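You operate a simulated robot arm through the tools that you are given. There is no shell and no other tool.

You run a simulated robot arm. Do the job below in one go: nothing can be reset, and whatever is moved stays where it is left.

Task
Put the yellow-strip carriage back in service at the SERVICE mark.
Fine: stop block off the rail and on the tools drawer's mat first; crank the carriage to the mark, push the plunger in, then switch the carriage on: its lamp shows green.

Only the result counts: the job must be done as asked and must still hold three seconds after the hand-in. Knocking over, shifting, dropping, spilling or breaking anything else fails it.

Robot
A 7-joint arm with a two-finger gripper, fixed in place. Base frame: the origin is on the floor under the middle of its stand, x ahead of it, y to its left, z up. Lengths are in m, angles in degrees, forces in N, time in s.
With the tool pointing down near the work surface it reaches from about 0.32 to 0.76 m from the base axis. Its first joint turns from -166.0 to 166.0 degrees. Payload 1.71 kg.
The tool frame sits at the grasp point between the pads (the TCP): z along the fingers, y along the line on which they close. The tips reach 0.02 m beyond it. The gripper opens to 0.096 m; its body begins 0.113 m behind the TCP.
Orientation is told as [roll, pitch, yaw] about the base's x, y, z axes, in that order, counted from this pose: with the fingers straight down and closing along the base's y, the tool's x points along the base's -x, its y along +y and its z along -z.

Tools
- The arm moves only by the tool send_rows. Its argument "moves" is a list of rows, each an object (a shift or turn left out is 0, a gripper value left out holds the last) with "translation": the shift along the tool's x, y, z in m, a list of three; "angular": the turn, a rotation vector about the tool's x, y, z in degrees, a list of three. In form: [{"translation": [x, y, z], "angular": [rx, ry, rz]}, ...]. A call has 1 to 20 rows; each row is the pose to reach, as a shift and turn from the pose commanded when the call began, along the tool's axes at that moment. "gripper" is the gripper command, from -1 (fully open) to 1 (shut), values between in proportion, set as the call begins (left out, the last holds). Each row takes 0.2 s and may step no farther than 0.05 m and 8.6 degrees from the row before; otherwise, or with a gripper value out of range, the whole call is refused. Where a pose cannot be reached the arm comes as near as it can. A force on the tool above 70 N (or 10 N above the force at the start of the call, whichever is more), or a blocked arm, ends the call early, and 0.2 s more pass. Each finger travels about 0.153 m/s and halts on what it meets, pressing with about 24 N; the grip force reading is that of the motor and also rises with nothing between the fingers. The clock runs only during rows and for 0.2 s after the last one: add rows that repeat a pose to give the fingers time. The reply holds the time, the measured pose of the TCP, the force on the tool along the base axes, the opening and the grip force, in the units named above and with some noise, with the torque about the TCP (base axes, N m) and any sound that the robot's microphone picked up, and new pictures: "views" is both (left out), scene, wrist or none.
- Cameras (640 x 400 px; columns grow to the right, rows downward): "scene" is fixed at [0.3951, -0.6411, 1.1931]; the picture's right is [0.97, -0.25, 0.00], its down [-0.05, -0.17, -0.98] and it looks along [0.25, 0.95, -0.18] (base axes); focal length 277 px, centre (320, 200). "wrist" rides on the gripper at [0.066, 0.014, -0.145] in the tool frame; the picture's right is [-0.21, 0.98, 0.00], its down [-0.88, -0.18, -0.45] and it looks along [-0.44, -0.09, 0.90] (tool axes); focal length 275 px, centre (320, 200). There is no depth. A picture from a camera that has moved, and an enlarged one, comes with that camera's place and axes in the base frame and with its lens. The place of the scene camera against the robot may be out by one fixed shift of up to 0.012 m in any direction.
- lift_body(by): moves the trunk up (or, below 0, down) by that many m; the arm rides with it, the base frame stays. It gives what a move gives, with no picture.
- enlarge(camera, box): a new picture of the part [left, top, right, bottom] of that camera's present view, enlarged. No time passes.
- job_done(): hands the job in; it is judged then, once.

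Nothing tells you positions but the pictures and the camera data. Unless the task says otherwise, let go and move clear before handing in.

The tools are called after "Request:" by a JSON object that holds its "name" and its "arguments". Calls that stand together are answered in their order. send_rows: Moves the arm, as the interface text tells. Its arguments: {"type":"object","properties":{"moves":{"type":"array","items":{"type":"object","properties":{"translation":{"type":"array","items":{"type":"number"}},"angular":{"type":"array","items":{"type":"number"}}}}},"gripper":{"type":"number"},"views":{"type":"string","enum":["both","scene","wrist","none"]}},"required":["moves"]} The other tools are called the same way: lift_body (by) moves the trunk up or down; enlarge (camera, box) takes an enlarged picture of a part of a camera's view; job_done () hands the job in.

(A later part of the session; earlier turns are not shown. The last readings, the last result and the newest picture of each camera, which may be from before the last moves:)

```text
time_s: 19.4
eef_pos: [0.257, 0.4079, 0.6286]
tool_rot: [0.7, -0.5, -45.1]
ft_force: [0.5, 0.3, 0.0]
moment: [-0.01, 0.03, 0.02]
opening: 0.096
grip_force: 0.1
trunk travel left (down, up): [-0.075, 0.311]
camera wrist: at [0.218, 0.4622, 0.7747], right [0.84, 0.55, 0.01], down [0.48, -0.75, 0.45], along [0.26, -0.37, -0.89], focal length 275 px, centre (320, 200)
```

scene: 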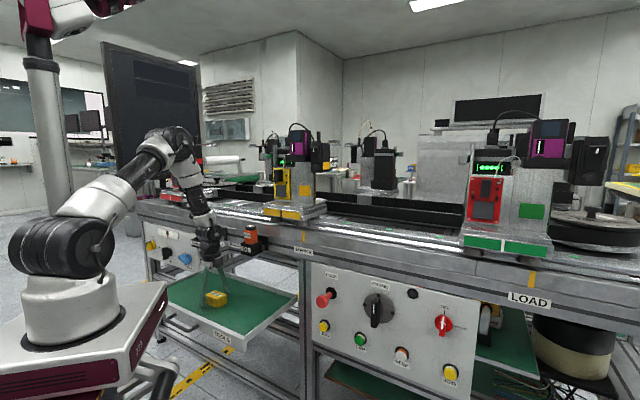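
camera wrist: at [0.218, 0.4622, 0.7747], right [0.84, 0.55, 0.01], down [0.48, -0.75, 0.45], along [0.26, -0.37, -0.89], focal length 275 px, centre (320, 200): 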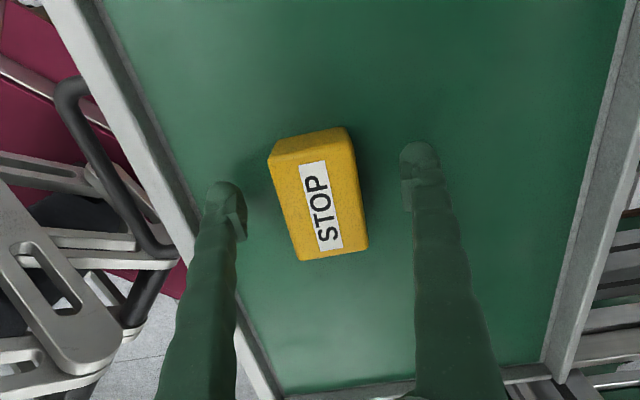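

The STOP block rests on the mat and the gripper is free. I'll lift straight up clear of it, then look at both panels more closely.

Request:
{"name": "send_rows", "arguments": {"moves": [{"translation": [0, 0, -0.03]}, {"translation": [0, 0, -0.07]}, {"translation": [0, 0, -0.12]}, {"translation": [0, 0, -0.17]}, {"translation": [0, 0, -0.22]}, {"translation": [0, 0, -0.27]}, {"translation": [0, 0, -0.3]}, {"translation": [0, 0, -0.3]}]}}

Request:
{"name": "enlarge", "arguments": {"camera": "scene", "box": [130, 215, 210, 265]}}

Request:
{"name": "enlarge", "arguments": {"camera": "scene", "box": [180, 265, 260, 315]}}

Request:
{"name": "enlarge", "arguments": {"camera": "scene", "box": [350, 275, 414, 315]}}

```text
time_s: 21.2
eef_pos: [0.2598, 0.4007, 0.9168]
tool_rot: [-0.9, -1.6, -45.8]
ft_force: [0.8, -0.8, 0.1]
moment: [0.02, -0.01, 0.0]
opening: 0.096
grip_force: 0.1
trunk travel left (down, up): [-0.075, 0.311]
camera wrist: at [0.2229, 0.4607, 1.0594], right [0.85, 0.53, -0.01], down [0.47, -0.74, 0.47], along [0.24, -0.4, -0.88], focal length 275 px, centre (320, 200)
```

scene: 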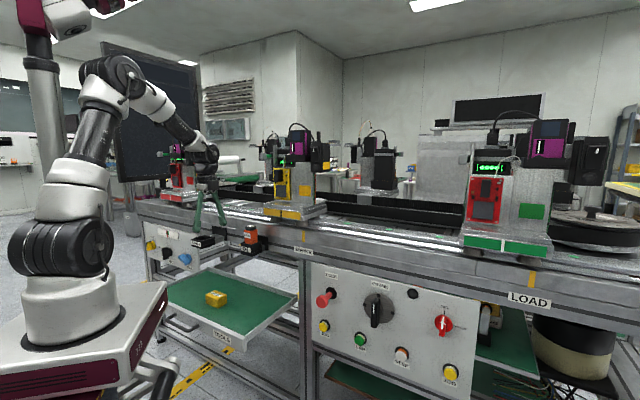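
wrist: 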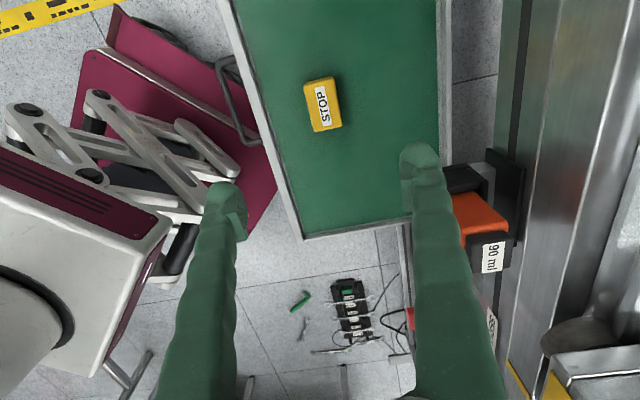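

```text
8.00 times, centred on (170, 240) of scene
camera zoom: at [0.3951, -0.6411, 1.1931], right [0.97, -0.25, 0.0], down [-0.05, -0.17, -0.98], along [0.25, 0.95, -0.18], focal length 2218 px, centre (1520, -120)
```

zoom: 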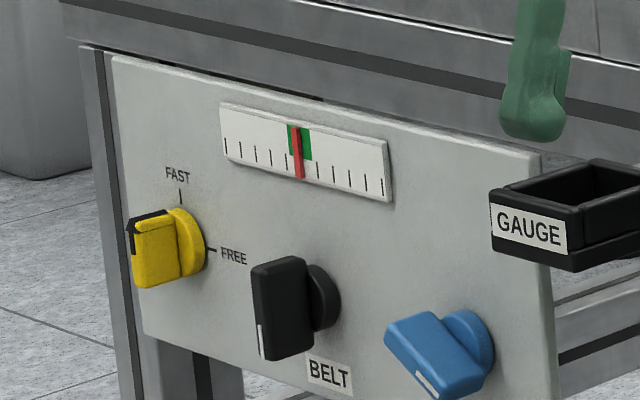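

```text
8.00 times, centred on (220, 290) of scene
camera zoom: at [0.3951, -0.6411, 1.1931], right [0.97, -0.25, 0.0], down [-0.05, -0.17, -0.98], along [0.25, 0.95, -0.18], focal length 2218 px, centre (1120, -520)
```

zoom: 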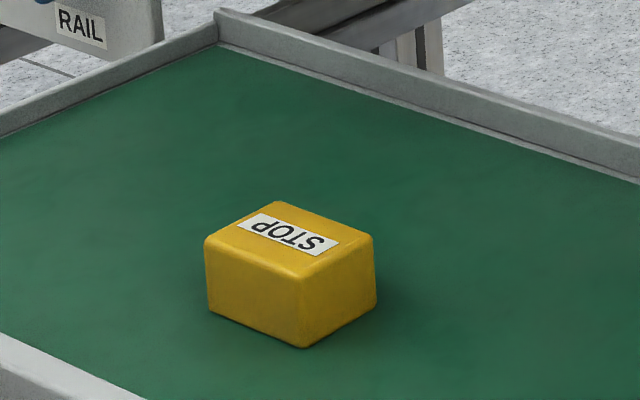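

```text
10.00 times, centred on (382, 295) of scene
camera zoom: at [0.3951, -0.6411, 1.1931], right [0.97, -0.25, 0.0], down [-0.05, -0.17, -0.98], along [0.25, 0.95, -0.18], focal length 2772 px, centre (-300, -750)
```

zoom: 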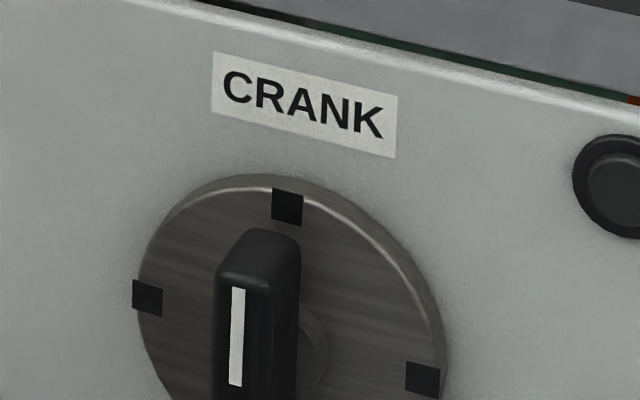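

The STOP block sits squarely on the tools drawer's mat. Next is the CRANK on the right panel at about (0.75, 0.07, 0.70): I'll swing the arm over in front of that panel at a safe distance, turning the tool so it can then pitch up to face the panel.

Request:
{"name": "send_rows", "arguments": {"moves": [{"translation": [-0.034, -0.012, -0.005], "angular": [0, 0, -8.2]}, {"translation": [-0.069, -0.022, -0.01], "angular": [0, 0, -16.4]}, {"translation": [-0.104, -0.032, -0.015], "angular": [0, 0, -24.6]}, {"translation": [-0.139, -0.042, -0.02], "angular": [0, 0, -32.8]}, {"translation": [-0.174, -0.052, -0.025], "angular": [0, 0, -41]}, {"translation": [-0.209, -0.062, -0.03], "angular": [0, 0, -49.2]}, {"translation": [-0.244, -0.072, -0.03], "angular": [0, 0, -57.4]}, {"translation": [-0.279, -0.082, -0.03], "angular": [0, 0, -65.6]}, {"translation": [-0.314, -0.092, -0.03], "angular": [0, 0, -73.8]}, {"translation": [-0.349, -0.102, -0.03], "angular": [0, 0, -82]}, {"translation": [-0.383, -0.113, -0.03], "angular": [0, 0, -90]}, {"translation": [-0.383, -0.113, -0.03], "angular": [0, 0, -90]}]}}

```text
time_s: 23.8
eef_pos: [0.441, 0.0565, 0.9648]
tool_rot: [-0.6, -0.6, 45.1]
ft_force: [-0.5, -0.5, 0.0]
moment: [0.02, -0.01, 0.0]
opening: 0.0961
grip_force: 0.1
trunk travel left (down, up): [-0.075, 0.311]
camera wrist: at [0.3832, 0.0182, 1.1077], right [-0.55, 0.84, -0.01], down [0.74, 0.49, 0.46], along [0.38, 0.24, -0.89], focal length 275 px, centre (320, 200)
```

scene: 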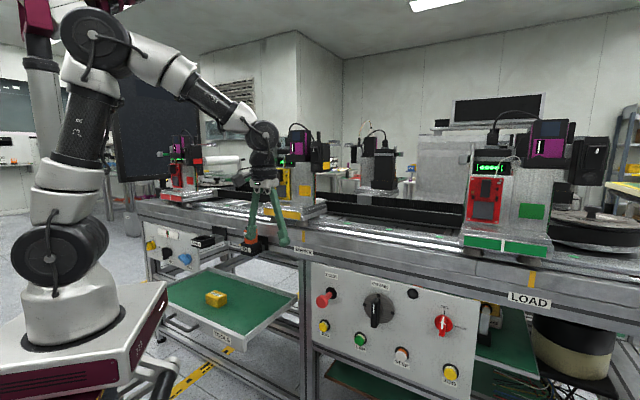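
wrist: 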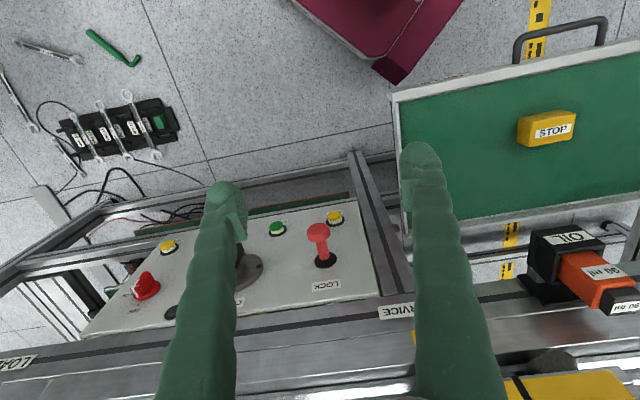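

The panel is now in the wrist view too. I'll zoom in on both cameras to triangulate the crank, plunger and panel plane.

Request:
{"name": "enlarge", "arguments": {"camera": "wrist", "box": [80, 180, 400, 380]}}

Request:
{"name": "enlarge", "arguments": {"camera": "wrist", "box": [220, 190, 380, 290]}}

Request:
{"name": "enlarge", "arguments": {"camera": "scene", "box": [300, 260, 400, 322]}}

Request:
{"name": "enlarge", "arguments": {"camera": "scene", "box": [300, 320, 480, 400]}}

```text
2.00 times, centred on (240, 280) of wrist
camera zoom: at [0.3832, 0.0182, 1.1077], right [-0.55, 0.84, -0.01], down [0.74, 0.49, 0.46], along [0.38, 0.24, -0.89], focal length 551 px, centre (480, 40)
```

zoom: 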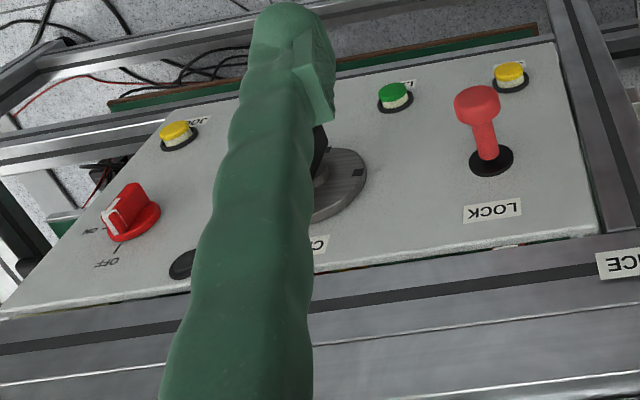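

```text
4.00 times, centred on (300, 240) of wrist
camera zoom: at [0.3832, 0.0182, 1.1077], right [-0.55, 0.84, -0.01], down [0.74, 0.49, 0.46], along [0.38, 0.24, -0.89], focal length 1101 px, centre (400, 40)
```

zoom: 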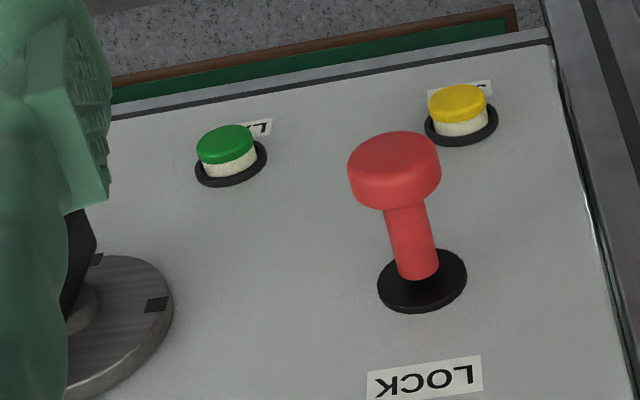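

```text
6.40 times, centred on (350, 291) of scene
camera zoom: at [0.3951, -0.6411, 1.1931], right [0.97, -0.25, 0.0], down [-0.05, -0.17, -0.98], along [0.25, 0.95, -0.18], focal length 1774 px, centre (128, -382)
```

zoom: 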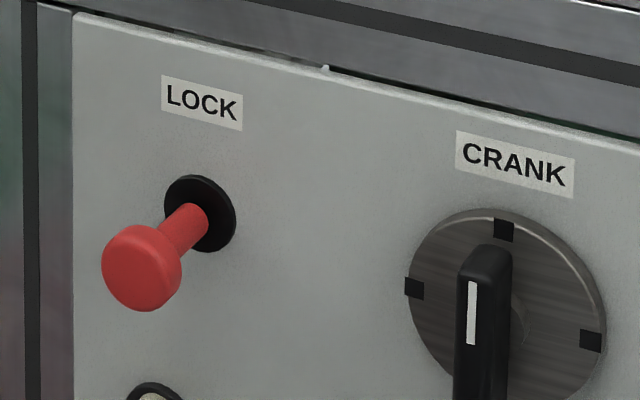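

```text
3.56 times, centred on (390, 360) of scene
camera zoom: at [0.3951, -0.6411, 1.1931], right [0.97, -0.25, 0.0], down [-0.05, -0.17, -0.98], along [0.25, 0.95, -0.18], focal length 986 px, centre (71, -369)
```

zoom: 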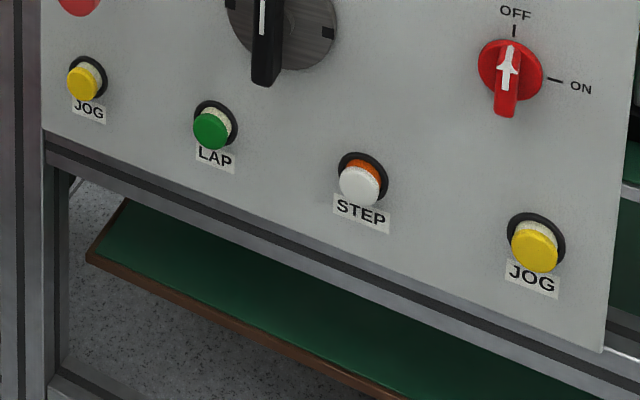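

Triangulation gives: plunger base at (0.657, 0.206, 0.703) sticking out ~6.5 cm, crank axis at about (0.77, 0.077, 0.704) before the panel, its bar handle's front about 4 cm proud of the disc. I'll now pitch the tool up to face the panel while staying well back.

Request:
{"name": "send_rows", "arguments": {"moves": [{"translation": [-0.004, -0.016, 0.01], "angular": [0, -8.2, 0]}, {"translation": [-0.008, -0.032, 0.025], "angular": [0, -16.4, 0]}, {"translation": [-0.012, -0.048, 0.04], "angular": [0, -24.6, 0]}, {"translation": [-0.016, -0.064, 0.055], "angular": [0, -32.8, 0]}, {"translation": [-0.02, -0.08, 0.07], "angular": [0, -41, 0]}, {"translation": [-0.025, -0.096, 0.085], "angular": [0, -49.2, 0]}, {"translation": [-0.03, -0.112, 0.1], "angular": [0, -57.4, 0]}, {"translation": [-0.035, -0.128, 0.115], "angular": [0, -65.6, 0]}, {"translation": [-0.04, -0.144, 0.13], "angular": [0, -73.8, 0]}, {"translation": [-0.045, -0.162, 0.145], "angular": [0, -82, 0]}, {"translation": [-0.05, -0.18, 0.16], "angular": [0, -90, 0]}, {"translation": [-0.05, -0.18, 0.16], "angular": [0, -90, 0]}]}}

```text
time_s: 26.4
eef_pos: [0.6079, -0.0348, 0.8037]
tool_rot: [-138.5, -89.1, -176.6]
ft_force: [-0.3, -0.7, -0.3]
moment: [0.02, -0.01, 0.02]
opening: 0.096
grip_force: 0.1
trunk travel left (down, up): [-0.075, 0.311]
camera wrist: at [0.4961, -0.1292, 0.7371], right [-0.7, 0.69, 0.2], down [-0.2, -0.45, 0.87], along [0.69, 0.57, 0.45], focal length 275 px, centre (320, 200)
```

scene: 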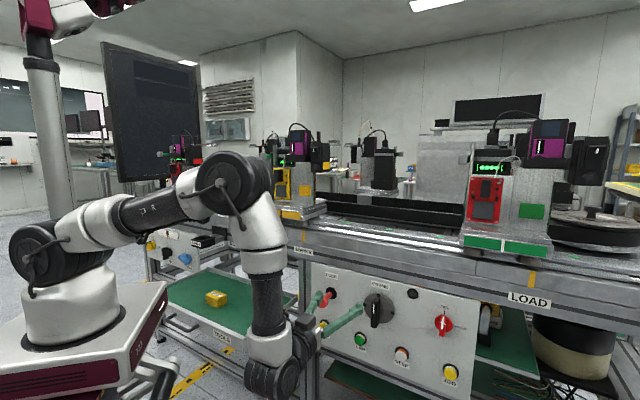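
wrist: 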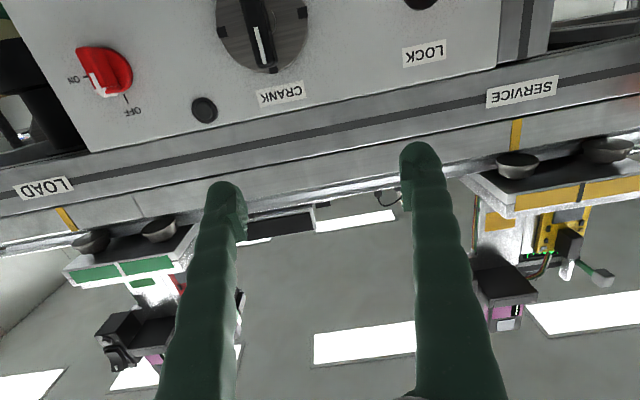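

The tool now faces the panel (wrist view is upside-down, camera below the hand), and I can see the SERVICE tick with the yellow carriage's black mark about 9 cm to its left. Next I line up in front of the crank bar.

Request:
{"name": "send_rows", "arguments": {"moves": [{"translation": [0.025, -0.009, 0.01]}, {"translation": [0.05, -0.018, 0.02]}, {"translation": [0.075, -0.027, 0.03]}, {"translation": [0.0985, -0.0366, 0.045]}, {"translation": [0.0985, -0.0366, 0.045]}]}}

Request:
{"name": "enlarge", "arguments": {"camera": "wrist", "box": [200, 60, 440, 210]}}

Request:
{"name": "enlarge", "arguments": {"camera": "scene", "box": [300, 260, 460, 360]}}

```text
time_s: 27.6
eef_pos: [0.6654, -0.0296, 0.708]
tool_rot: [-137.7, -89.3, -177.3]
ft_force: [0.4, -0.6, 0.2]
moment: [0.02, -0.06, 0.0]
opening: 0.096
grip_force: 0.0
trunk travel left (down, up): [-0.075, 0.311]
camera wrist: at [0.5535, -0.1238, 0.6421], right [-0.69, 0.69, 0.2], down [-0.2, -0.45, 0.87], along [0.69, 0.57, 0.45], focal length 275 px, centre (320, 200)
```

scene: 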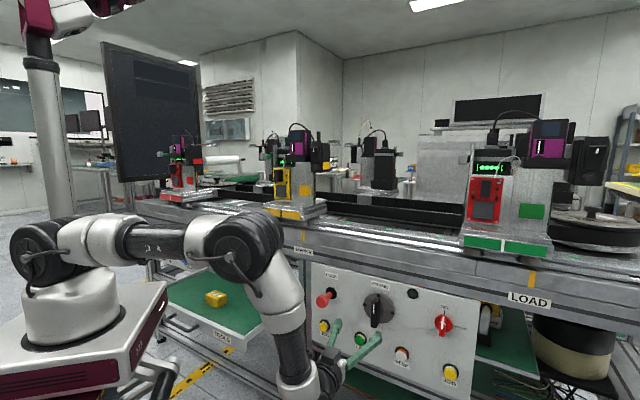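
wrist: 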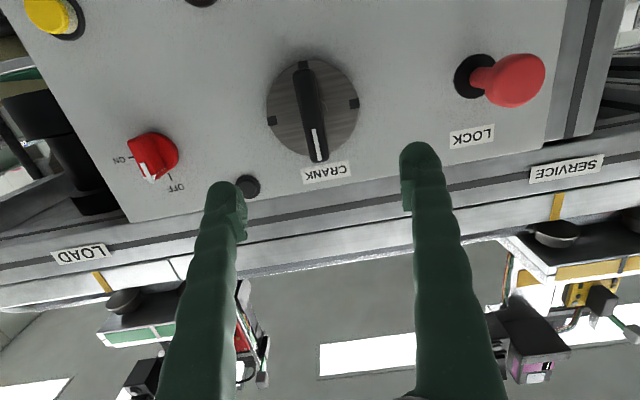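

```text
2.67 times, centred on (320, 135) of wrist
camera zoom: at [0.5535, -0.1238, 0.6421], right [-0.69, 0.69, 0.2], down [-0.2, -0.45, 0.87], along [0.69, 0.57, 0.45], focal length 734 px, centre (320, 373)
```

zoom: 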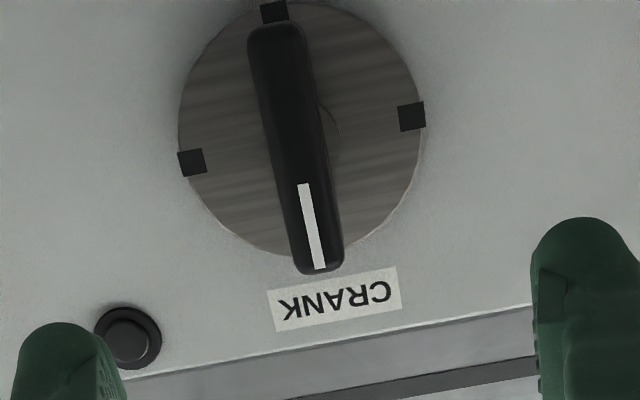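

```text
4.00 times, centred on (380, 310) of scene
camera zoom: at [0.3951, -0.6411, 1.1931], right [0.97, -0.25, 0.0], down [-0.05, -0.17, -0.98], along [0.25, 0.95, -0.18], focal length 1109 px, centre (80, -240)
```

zoom: 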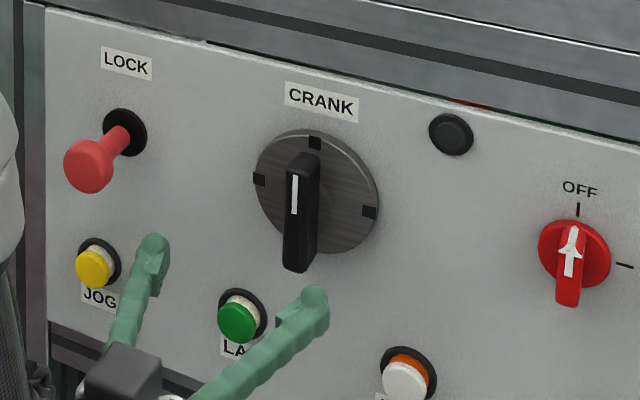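

The camera views agree that the crank axis is at u≈0.495 along the rail direction, z≈0.691, with the disc face at w≈0.606 and the bar front at w≈0.568 (the scene camera is about 6 mm off). I'll lower by 18 mm and approach to just before the bar.

Request:
{"name": "send_rows", "arguments": {"moves": [{"translation": [0.018, -0.0034, 0.01]}, {"translation": [0.018, -0.0034, 0.04]}, {"translation": [0.018, -0.0034, 0.06]}, {"translation": [0.018, -0.0034, 0.075]}, {"translation": [0.018, -0.0034, 0.075]}]}}

Request:
{"name": "enlarge", "arguments": {"camera": "wrist", "box": [200, 60, 440, 210]}}

Request:
{"name": "enlarge", "arguments": {"camera": "scene", "box": [300, 260, 460, 360]}}

```text
time_s: 28.8
eef_pos: [0.7214, 0.0233, 0.6903]
tool_rot: [-137.4, -89.3, -177.7]
ft_force: [0.5, -0.7, 0.1]
moment: [0.01, -0.04, 0.01]
opening: 0.0961
grip_force: 0.0
trunk travel left (down, up): [-0.075, 0.311]
camera wrist: at [0.6103, -0.0714, 0.623], right [-0.69, 0.69, 0.2], down [-0.2, -0.45, 0.87], along [0.69, 0.57, 0.45], focal length 275 px, centre (320, 200)
```

scene: 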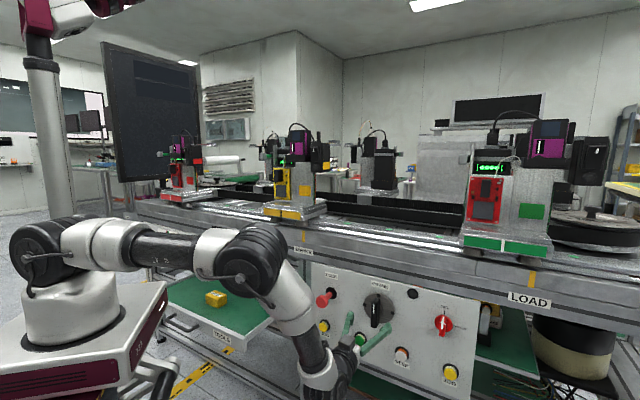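
wrist: 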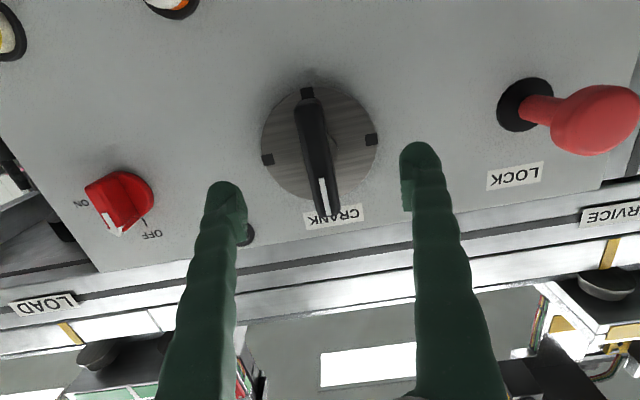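

```text
2.67 times, centred on (320, 135) of wrist
camera zoom: at [0.6103, -0.0714, 0.623], right [-0.69, 0.69, 0.2], down [-0.2, -0.45, 0.87], along [0.69, 0.57, 0.45], focal length 734 px, centre (320, 373)
```

zoom: 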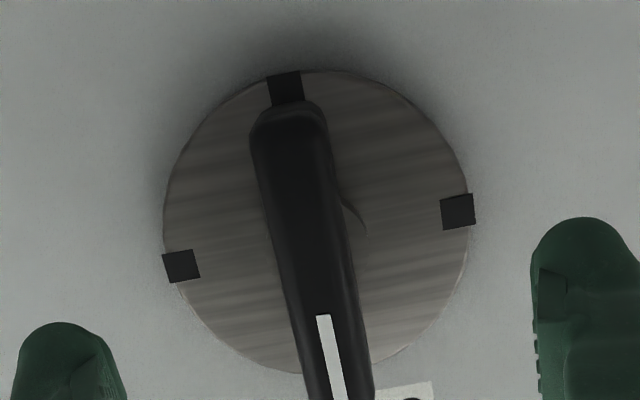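

```text
4.00 times, centred on (380, 310) of scene
camera zoom: at [0.3951, -0.6411, 1.1931], right [0.97, -0.25, 0.0], down [-0.05, -0.17, -0.98], along [0.25, 0.95, -0.18], focal length 1109 px, centre (80, -240)
```

zoom: 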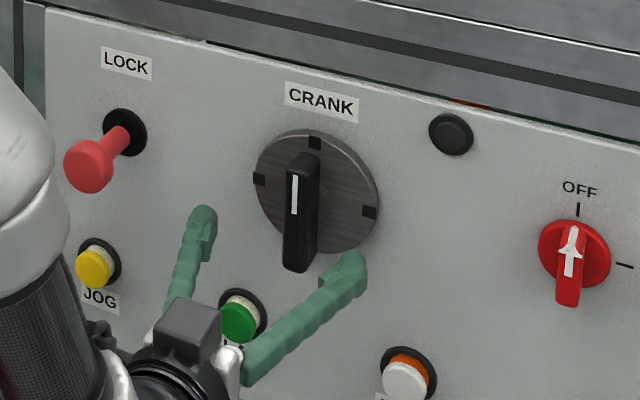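

The crank axis is centred between the fingers within 3 mm. I'll advance so the pads straddle the bar without touching the disc.

Request:
{"name": "send_rows", "arguments": {"moves": [{"translation": [0.0025, 0, 0.02]}, {"translation": [0.0025, 0, 0.04]}, {"translation": [0.0025, 0, 0.05]}, {"translation": [0.0025, 0, 0.05]}]}}

Request:
{"name": "enlarge", "arguments": {"camera": "scene", "box": [330, 270, 426, 330]}}

Request:
{"name": "enlarge", "arguments": {"camera": "wrist", "box": [200, 110, 440, 260]}}

```text
time_s: 29.8
eef_pos: [0.7566, 0.0564, 0.6869]
tool_rot: [-136.7, -89.2, -178.3]
ft_force: [-0.5, -0.5, -0.3]
moment: [-0.03, -0.02, 0.02]
opening: 0.0962
grip_force: 0.1
trunk travel left (down, up): [-0.075, 0.311]
camera wrist: at [0.6455, -0.0367, 0.62], right [-0.7, 0.69, 0.2], down [-0.2, -0.45, 0.87], along [0.69, 0.57, 0.45], focal length 275 px, centre (320, 200)
```

scene: 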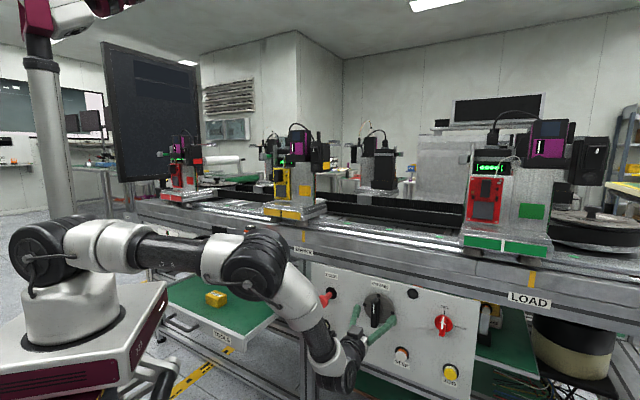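
wrist: 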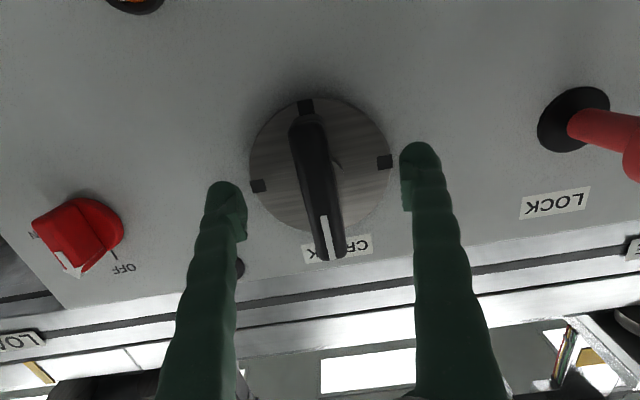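

```text
6.67 times, centred on (378, 300) of scene
camera zoom: at [0.3951, -0.6411, 1.1931], right [0.97, -0.25, 0.0], down [-0.05, -0.17, -0.98], along [0.25, 0.95, -0.18], focal length 1848 px, centre (-67, -467)
```

zoom: 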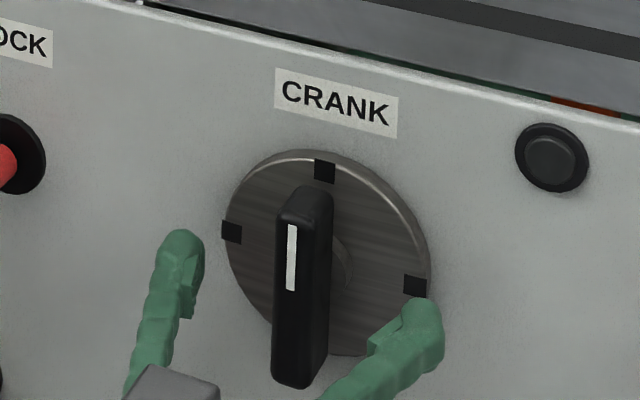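

```text
2.67 times, centred on (320, 185) of wrist
camera zoom: at [0.6455, -0.0367, 0.62], right [-0.7, 0.69, 0.2], down [-0.2, -0.45, 0.87], along [0.69, 0.57, 0.45], focal length 734 px, centre (320, 240)
```

zoom: 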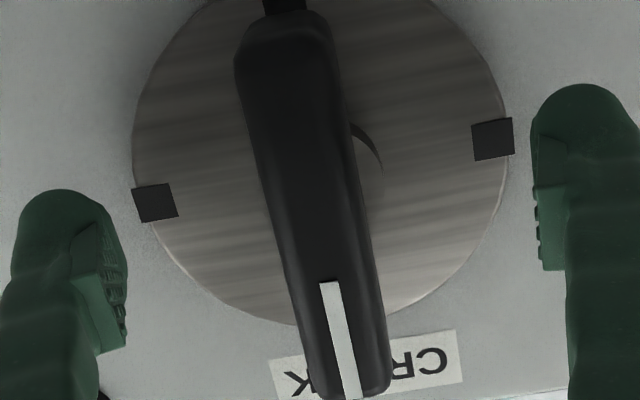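

Pads are on both sides of the bar. Closing on the crank bar.

Request:
{"name": "send_rows", "arguments": {"moves": [{"translation": [0, 0, 0]}, {"translation": [0, 0, 0]}, {"translation": [0, 0, 0]}, {"translation": [0, 0, 0]}], "gripper": 1}}

Request:
{"name": "enlarge", "arguments": {"camera": "scene", "box": [330, 270, 426, 330]}}

Request:
{"name": "enlarge", "arguments": {"camera": "scene", "box": [250, 190, 346, 250]}}

```text
time_s: 30.8
eef_pos: [0.7573, 0.0579, 0.6874]
tool_rot: [-136.1, -89.1, -179.0]
ft_force: [4.4, -0.2, -0.3]
moment: [-0.02, 0.08, -0.07]
opening: 0.0191
grip_force: 34.9
trunk travel left (down, up): [-0.075, 0.311]
camera wrist: at [0.6457, -0.0369, 0.6201], right [-0.69, 0.69, 0.2], down [-0.2, -0.45, 0.87], along [0.69, 0.57, 0.45], focal length 275 px, centre (320, 200)
```

scene: 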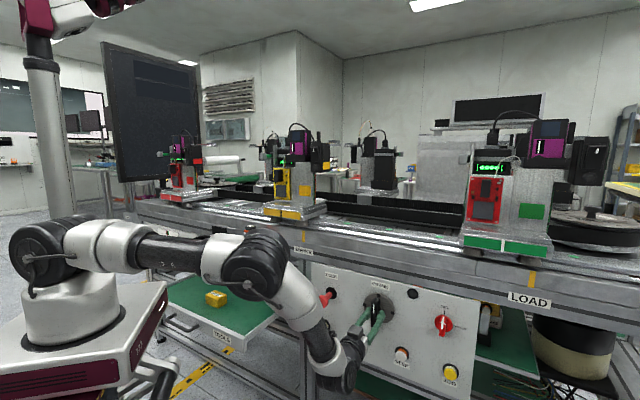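
wrist: 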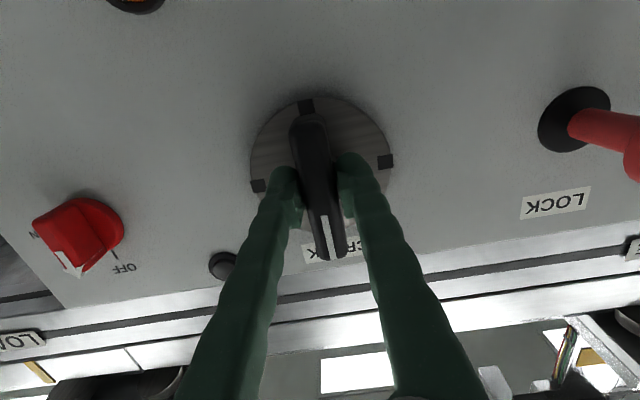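

```text
6.67 times, centred on (378, 300) of scene
camera zoom: at [0.3951, -0.6411, 1.1931], right [0.97, -0.25, 0.0], down [-0.05, -0.17, -0.98], along [0.25, 0.95, -0.18], focal length 1848 px, centre (-67, -467)
```

zoom: 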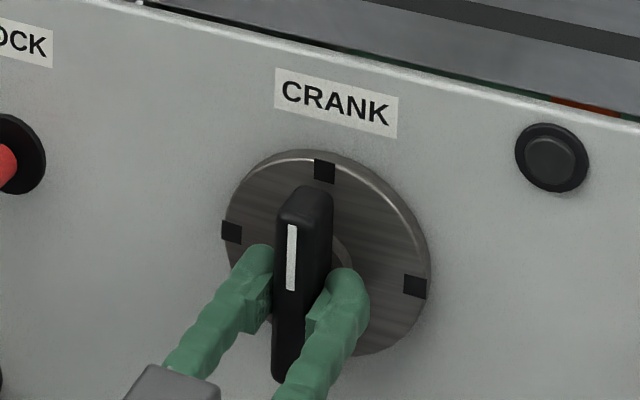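

```text
6.67 times, centred on (298, 220) of scene
camera zoom: at [0.3951, -0.6411, 1.1931], right [0.97, -0.25, 0.0], down [-0.05, -0.17, -0.98], along [0.25, 0.95, -0.18], focal length 1848 px, centre (467, 67)
```

zoom: 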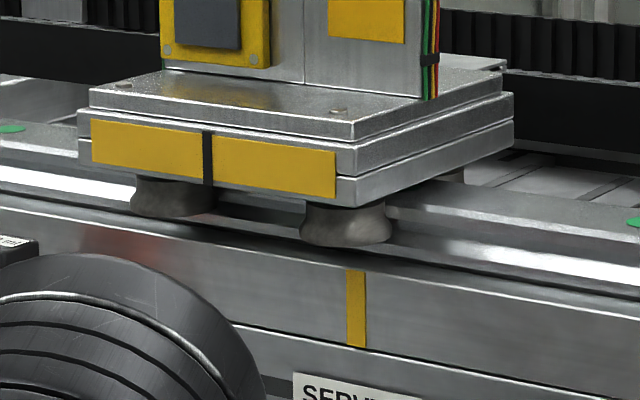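

The bar is gripped (19 mm). I'll turn it 16° clockwise as a trial and watch which way the carriage moves.

Request:
{"name": "send_rows", "arguments": {"moves": [{"angular": [0, 0, 4]}, {"angular": [0, 0, 8]}, {"angular": [0, 0, 12]}, {"angular": [0, 0, 16]}, {"angular": [0, 0, 16]}]}}

Request:
{"name": "enlarge", "arguments": {"camera": "scene", "box": [330, 270, 426, 330]}}

Request:
{"name": "enlarge", "arguments": {"camera": "scene", "box": [250, 190, 346, 250]}}

```text
time_s: 32.0
eef_pos: [0.7569, 0.0582, 0.688]
tool_rot: [92.0, -74.5, -46.9]
ft_force: [-10.9, -2.7, -1.2]
moment: [-0.24, 0.1, 0.12]
opening: 0.0191
grip_force: 34.6
trunk travel left (down, up): [-0.075, 0.311]
camera wrist: at [0.6328, -0.0243, 0.6267], right [-0.63, 0.62, 0.46], down [-0.03, -0.61, 0.79], along [0.77, 0.49, 0.4], focal length 275 px, centre (320, 200)
```

scene: 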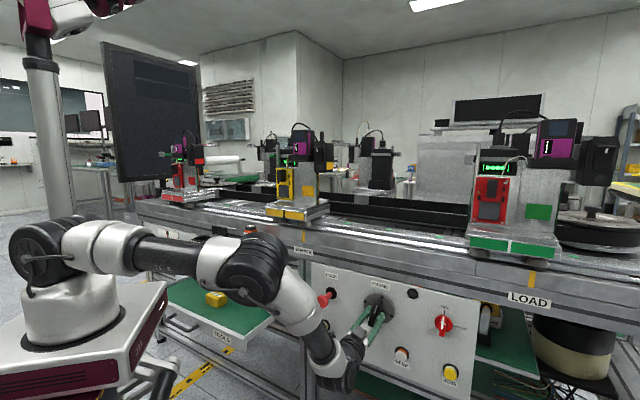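
wrist: 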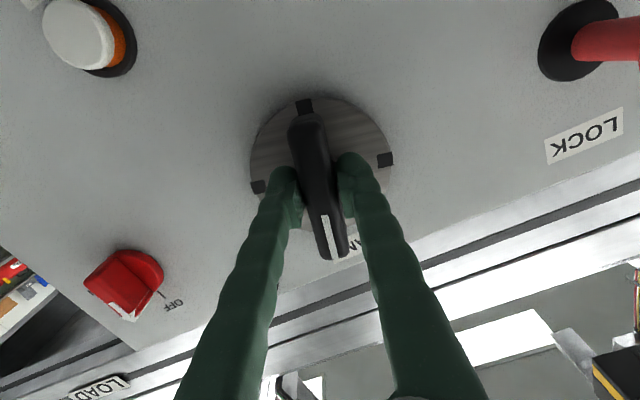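

```text
6.67 times, centred on (378, 300) of scene
camera zoom: at [0.3951, -0.6411, 1.1931], right [0.97, -0.25, 0.0], down [-0.05, -0.17, -0.98], along [0.25, 0.95, -0.18], focal length 1848 px, centre (-67, -467)
```

zoom: 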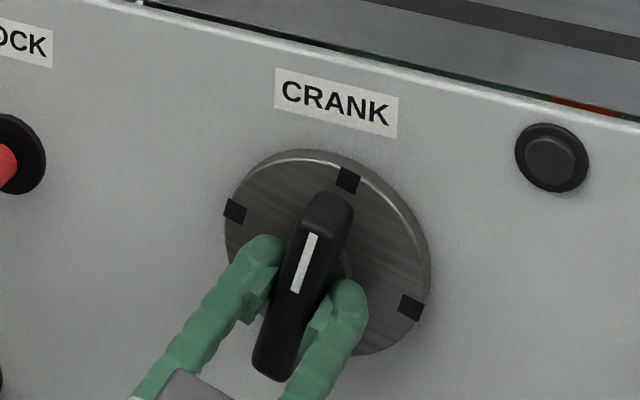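

```text
6.67 times, centred on (298, 220) of scene
camera zoom: at [0.3951, -0.6411, 1.1931], right [0.97, -0.25, 0.0], down [-0.05, -0.17, -0.98], along [0.25, 0.95, -0.18], focal length 1848 px, centre (467, 67)
```

zoom: 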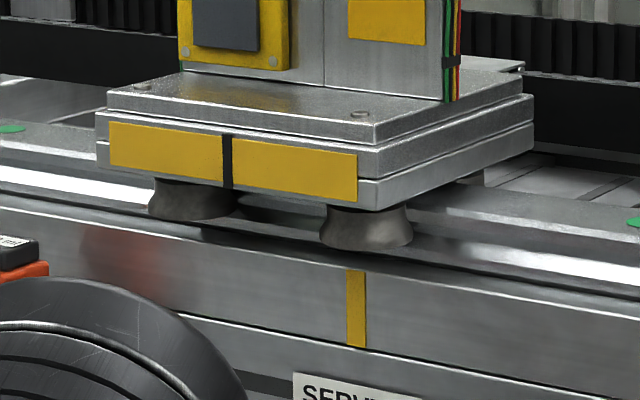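

Clockwise moves the carriages to the right, about 0.84 mm per degree; I estimate around 80° more to reach the tick. I'll turn another 40° and check.

Request:
{"name": "send_rows", "arguments": {"moves": [{"angular": [0, 0, 5]}, {"angular": [0, 0, 10]}, {"angular": [0, 0, 15]}, {"angular": [0, 0, 20]}, {"angular": [0, 0, 25]}, {"angular": [0, 0, 30]}, {"angular": [0, 0, 35]}, {"angular": [0, 0, 40]}, {"angular": [0, 0, 40]}]}}

Request:
{"name": "enlarge", "arguments": {"camera": "scene", "box": [330, 270, 426, 330]}}

Request:
{"name": "enlarge", "arguments": {"camera": "scene", "box": [250, 190, 346, 250]}}

```text
time_s: 34.0
eef_pos: [0.7562, 0.0574, 0.6886]
tool_rot: [90.7, -34.6, -45.2]
ft_force: [-25.1, 7.9, -5.7]
moment: [-0.1, 0.0, 0.28]
opening: 0.0191
grip_force: 35.3
trunk travel left (down, up): [-0.075, 0.311]
camera wrist: at [0.6104, -0.0019, 0.6617], right [-0.28, 0.26, 0.92], down [0.27, -0.9, 0.34], along [0.92, 0.35, 0.18], focal length 275 px, centre (320, 200)
```

scene: 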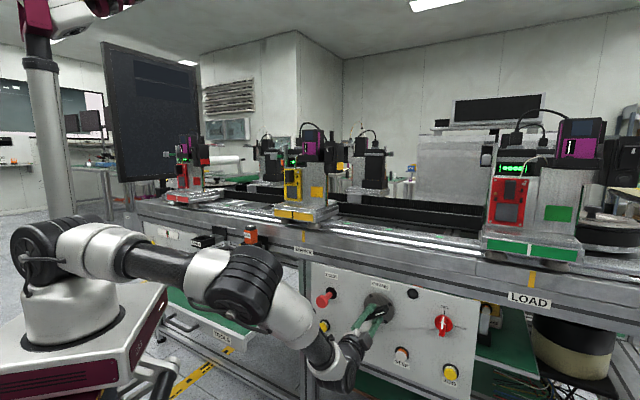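
wrist: 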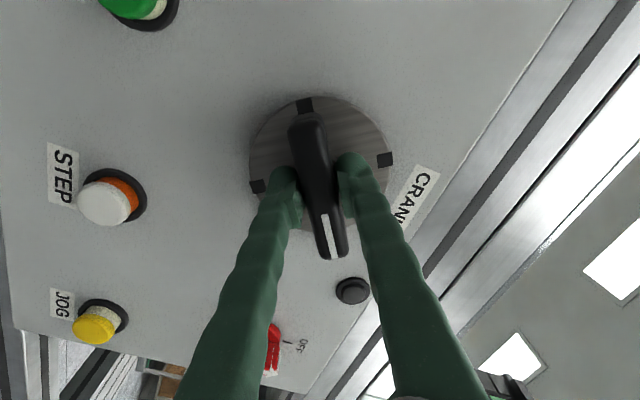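

```text
6.67 times, centred on (378, 300) of scene
camera zoom: at [0.3951, -0.6411, 1.1931], right [0.97, -0.25, 0.0], down [-0.05, -0.17, -0.98], along [0.25, 0.95, -0.18], focal length 1848 px, centre (-67, -467)
```

zoom: 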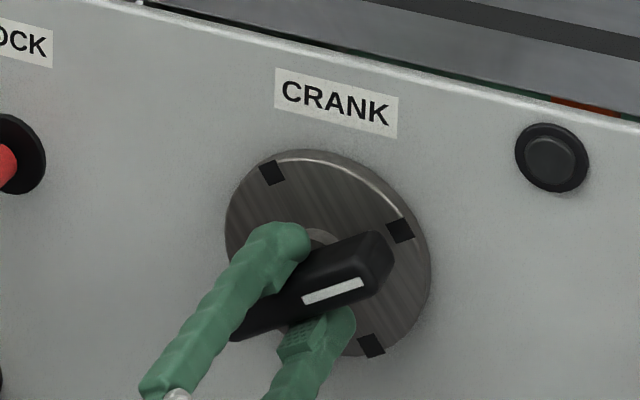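

```text
6.67 times, centred on (298, 220) of scene
camera zoom: at [0.3951, -0.6411, 1.1931], right [0.97, -0.25, 0.0], down [-0.05, -0.17, -0.98], along [0.25, 0.95, -0.18], focal length 1848 px, centre (467, 67)
```

zoom: 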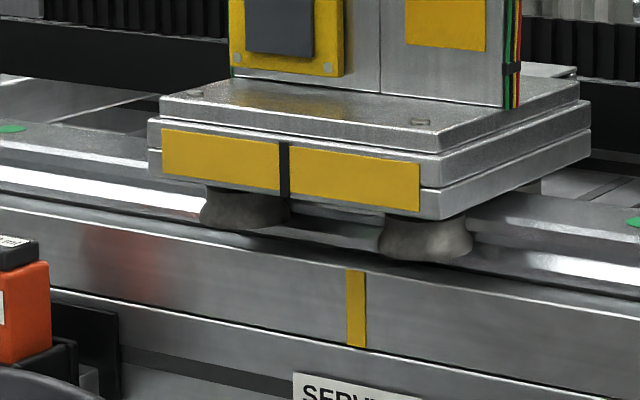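

The carriage mark is now at column ~284 in the zoom; I estimate the target near 333, i.e. about 34° more. I'll turn 28° more, then verify more exactly.

Request:
{"name": "send_rows", "arguments": {"moves": [{"angular": [0, 0, 5]}, {"angular": [0, 0, 10]}, {"angular": [0, 0, 15]}, {"angular": [0, 0, 20]}, {"angular": [0, 0, 25]}, {"angular": [0, 0, 28]}, {"angular": [0, 0, 28]}]}}

Request:
{"name": "enlarge", "arguments": {"camera": "scene", "box": [330, 270, 426, 330]}}

Request:
{"name": "enlarge", "arguments": {"camera": "scene", "box": [250, 190, 346, 250]}}

```text
time_s: 35.6
eef_pos: [0.7571, 0.0593, 0.6893]
tool_rot: [90.7, -6.6, -44.8]
ft_force: [-19.4, 16.5, 3.7]
moment: [-0.1, -0.1, 0.47]
opening: 0.0191
grip_force: 35.5
trunk travel left (down, up): [-0.075, 0.311]
camera wrist: at [0.6074, 0.0009, 0.6945], right [0.06, -0.07, 1.0], down [0.32, -0.94, -0.09], along [0.95, 0.32, -0.03], focal length 275 px, centre (320, 200)
```

scene: 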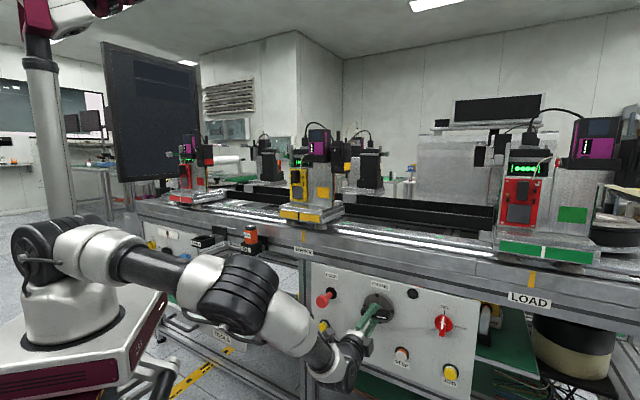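
wrist: 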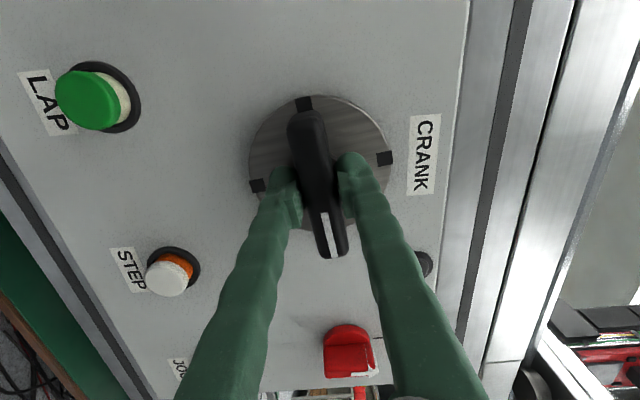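

```text
6.67 times, centred on (378, 300) of scene
camera zoom: at [0.3951, -0.6411, 1.1931], right [0.97, -0.25, 0.0], down [-0.05, -0.17, -0.98], along [0.25, 0.95, -0.18], focal length 1848 px, centre (-67, -467)
```

zoom: 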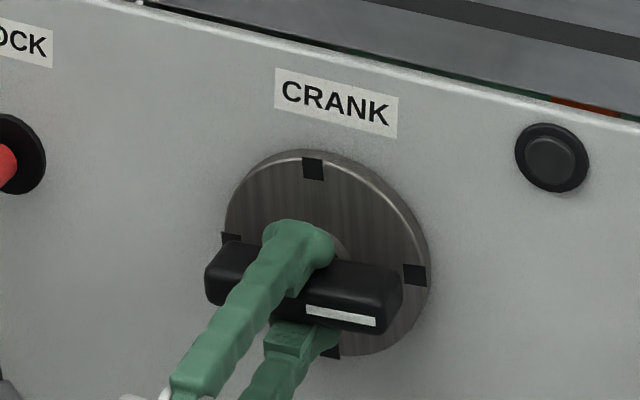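

```text
6.67 times, centred on (298, 220) of scene
camera zoom: at [0.3951, -0.6411, 1.1931], right [0.97, -0.25, 0.0], down [-0.05, -0.17, -0.98], along [0.25, 0.95, -0.18], focal length 1848 px, centre (467, 67)
```

zoom: 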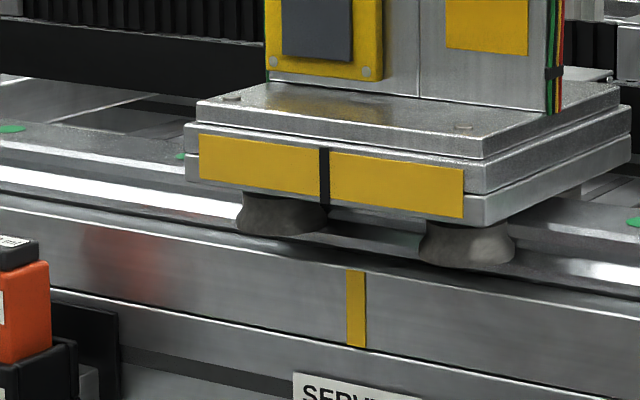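

The mark is now roughly 5–6 mm short by my estimate. I'll turn 5° more, then let go and use the wrist camera straight in front of the tick to verify the alignment without parallax.

Request:
{"name": "send_rows", "arguments": {"moves": [{"angular": [0, 0, 3]}, {"angular": [0, 0, 5.5]}, {"angular": [0, 0, 5.5]}], "views": "none"}}

Request:
{"name": "enlarge", "arguments": {"camera": "scene", "box": [274, 200, 330, 235]}}

```text
time_s: 36.4
eef_pos: [0.7587, 0.059, 0.6884]
tool_rot: [90.7, -1.2, -45.0]
ft_force: [-11.5, 19.9, 9.1]
moment: [-0.06, -0.15, 0.46]
opening: 0.0191
grip_force: 35.2
trunk travel left (down, up): [-0.075, 0.311]
```

```text
11.43 times, centred on (302, 218) of scene
camera zoom: at [0.3951, -0.6411, 1.1931], right [0.97, -0.25, 0.0], down [-0.05, -0.17, -0.98], along [0.25, 0.95, -0.18], focal length 3168 px, centre (526, 0)
```

zoom: 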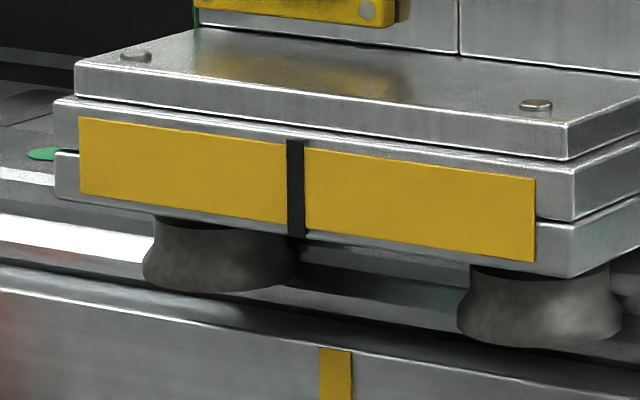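

By the scene estimate the mark is now on target. I'll release the crank, back off and go look at the tick straight on.

Request:
{"name": "send_rows", "arguments": {"moves": [{"translation": [0, 0, 0]}, {"translation": [0, 0, 0]}, {"translation": [0, 0, 0]}], "gripper": -1, "views": "none"}}

Request:
{"name": "enlarge", "arguments": {"camera": "scene", "box": [274, 200, 330, 235]}}

Request:
{"name": "enlarge", "arguments": {"camera": "scene", "box": [330, 270, 426, 330]}}

```text
time_s: 37.2
eef_pos: [0.7585, 0.0547, 0.6886]
tool_rot: [90.5, -1.1, -45.0]
ft_force: [0.3, -0.2, 0.3]
moment: [0.02, 0.0, -0.01]
opening: 0.0964
grip_force: 0.0
trunk travel left (down, up): [-0.075, 0.311]
```

```text
11.43 times, centred on (302, 218) of scene
camera zoom: at [0.3951, -0.6411, 1.1931], right [0.97, -0.25, 0.0], down [-0.05, -0.17, -0.98], along [0.25, 0.95, -0.18], focal length 3168 px, centre (526, 0)
```

zoom: 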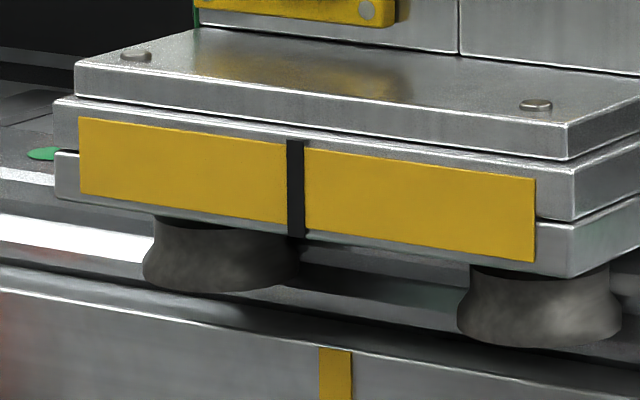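

```text
6.67 times, centred on (378, 300) of scene
camera zoom: at [0.3951, -0.6411, 1.1931], right [0.97, -0.25, 0.0], down [-0.05, -0.17, -0.98], along [0.25, 0.95, -0.18], focal length 1848 px, centre (-67, -467)
```

zoom: 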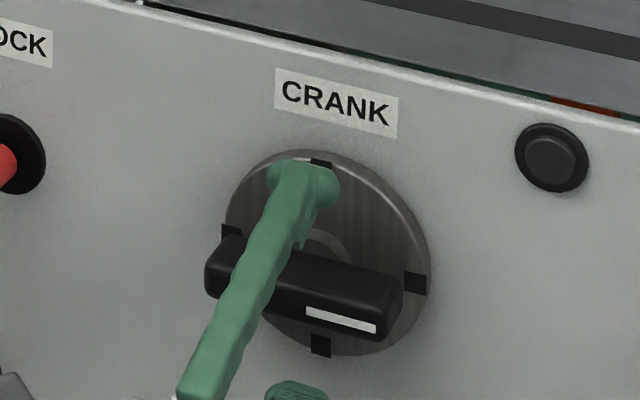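

The carriage stayed put on release. Now I back off and move the wrist camera in front of the SERVICE tick.

Request:
{"name": "send_rows", "arguments": {"moves": [{"translation": [0, 0, -0.04]}, {"translation": [0, 0, -0.08]}, {"translation": [0, 0, -0.11]}, {"translation": [0.032, 0.031, -0.11]}, {"translation": [0.064, 0.062, -0.11]}, {"translation": [0.096, 0.093, -0.11]}, {"translation": [0.128, 0.124, -0.11]}, {"translation": [0.16, 0.155, -0.11]}, {"translation": [0.192, 0.186, -0.11]}, {"translation": [0.225, 0.218, -0.11]}, {"translation": [0.225, 0.218, -0.11]}]}}

Request:
{"name": "enlarge", "arguments": {"camera": "wrist", "box": [200, 0, 440, 150]}}

```text
time_s: 39.6
eef_pos: [0.5136, 0.1356, 0.9047]
tool_rot: [90.5, -1.2, -45.1]
ft_force: [-0.9, 0.9, 0.6]
moment: [0.03, -0.01, 0.01]
opening: 0.0958
grip_force: 0.0
trunk travel left (down, up): [-0.075, 0.311]
camera wrist: at [0.3637, 0.0781, 0.9153], right [0.13, -0.14, 0.98], down [0.31, -0.94, -0.17], along [0.94, 0.32, -0.07], focal length 275 px, centre (320, 200)
```

scene: 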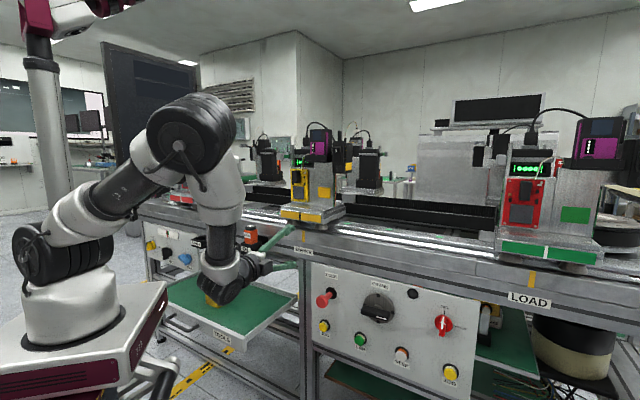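
wrist: 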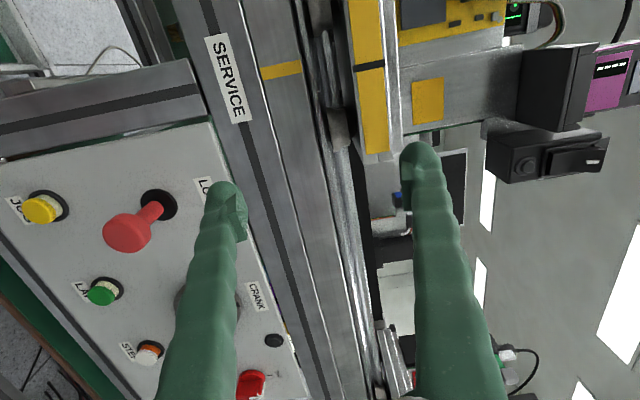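

```text
2.67 times, centred on (320, 75) of wrist
camera zoom: at [0.3637, 0.0781, 0.9153], right [0.13, -0.14, 0.98], down [0.31, -0.94, -0.17], along [0.94, 0.32, -0.07], focal length 734 px, centre (320, 533)
```

zoom: 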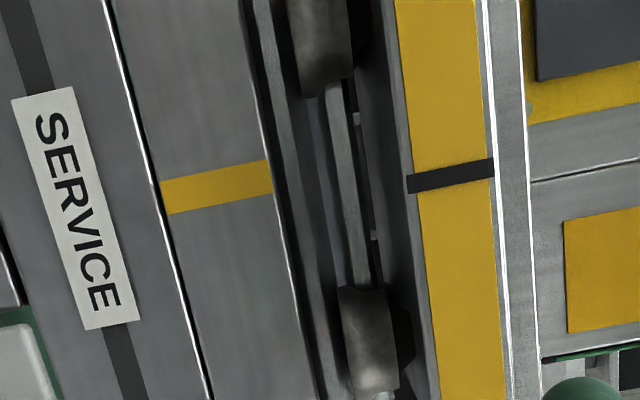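

From straight on, the carriage mark appears to sit a bit past the tick (toward LOAD). I'll zoom in for an exact collinearity check.

Request:
{"name": "enlarge", "arguments": {"camera": "wrist", "box": [250, 30, 410, 130]}}

Request:
{"name": "enlarge", "arguments": {"camera": "scene", "box": [270, 195, 350, 245]}}

```text
4.00 times, centred on (330, 80) of wrist
camera zoom: at [0.3637, 0.0781, 0.9153], right [0.13, -0.14, 0.98], down [0.31, -0.94, -0.17], along [0.94, 0.32, -0.07], focal length 1101 px, centre (280, 680)
```

zoom: 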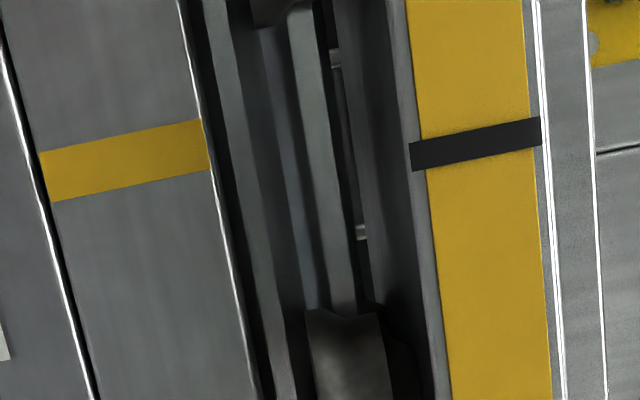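

```text
8.00 times, centred on (310, 220) of scene
camera zoom: at [0.3951, -0.6411, 1.1931], right [0.97, -0.25, 0.0], down [-0.05, -0.17, -0.98], along [0.25, 0.95, -0.18], focal length 2218 px, centre (400, 40)
```

zoom: 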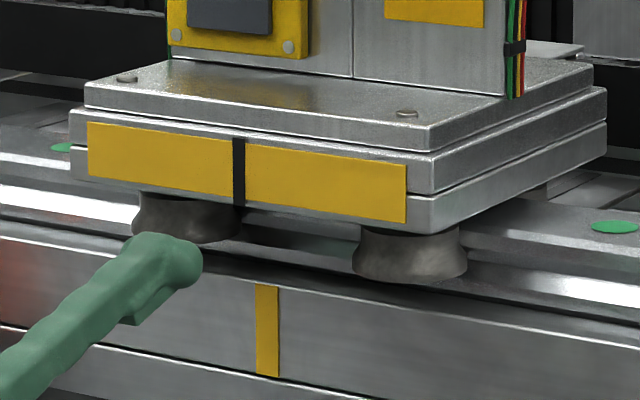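

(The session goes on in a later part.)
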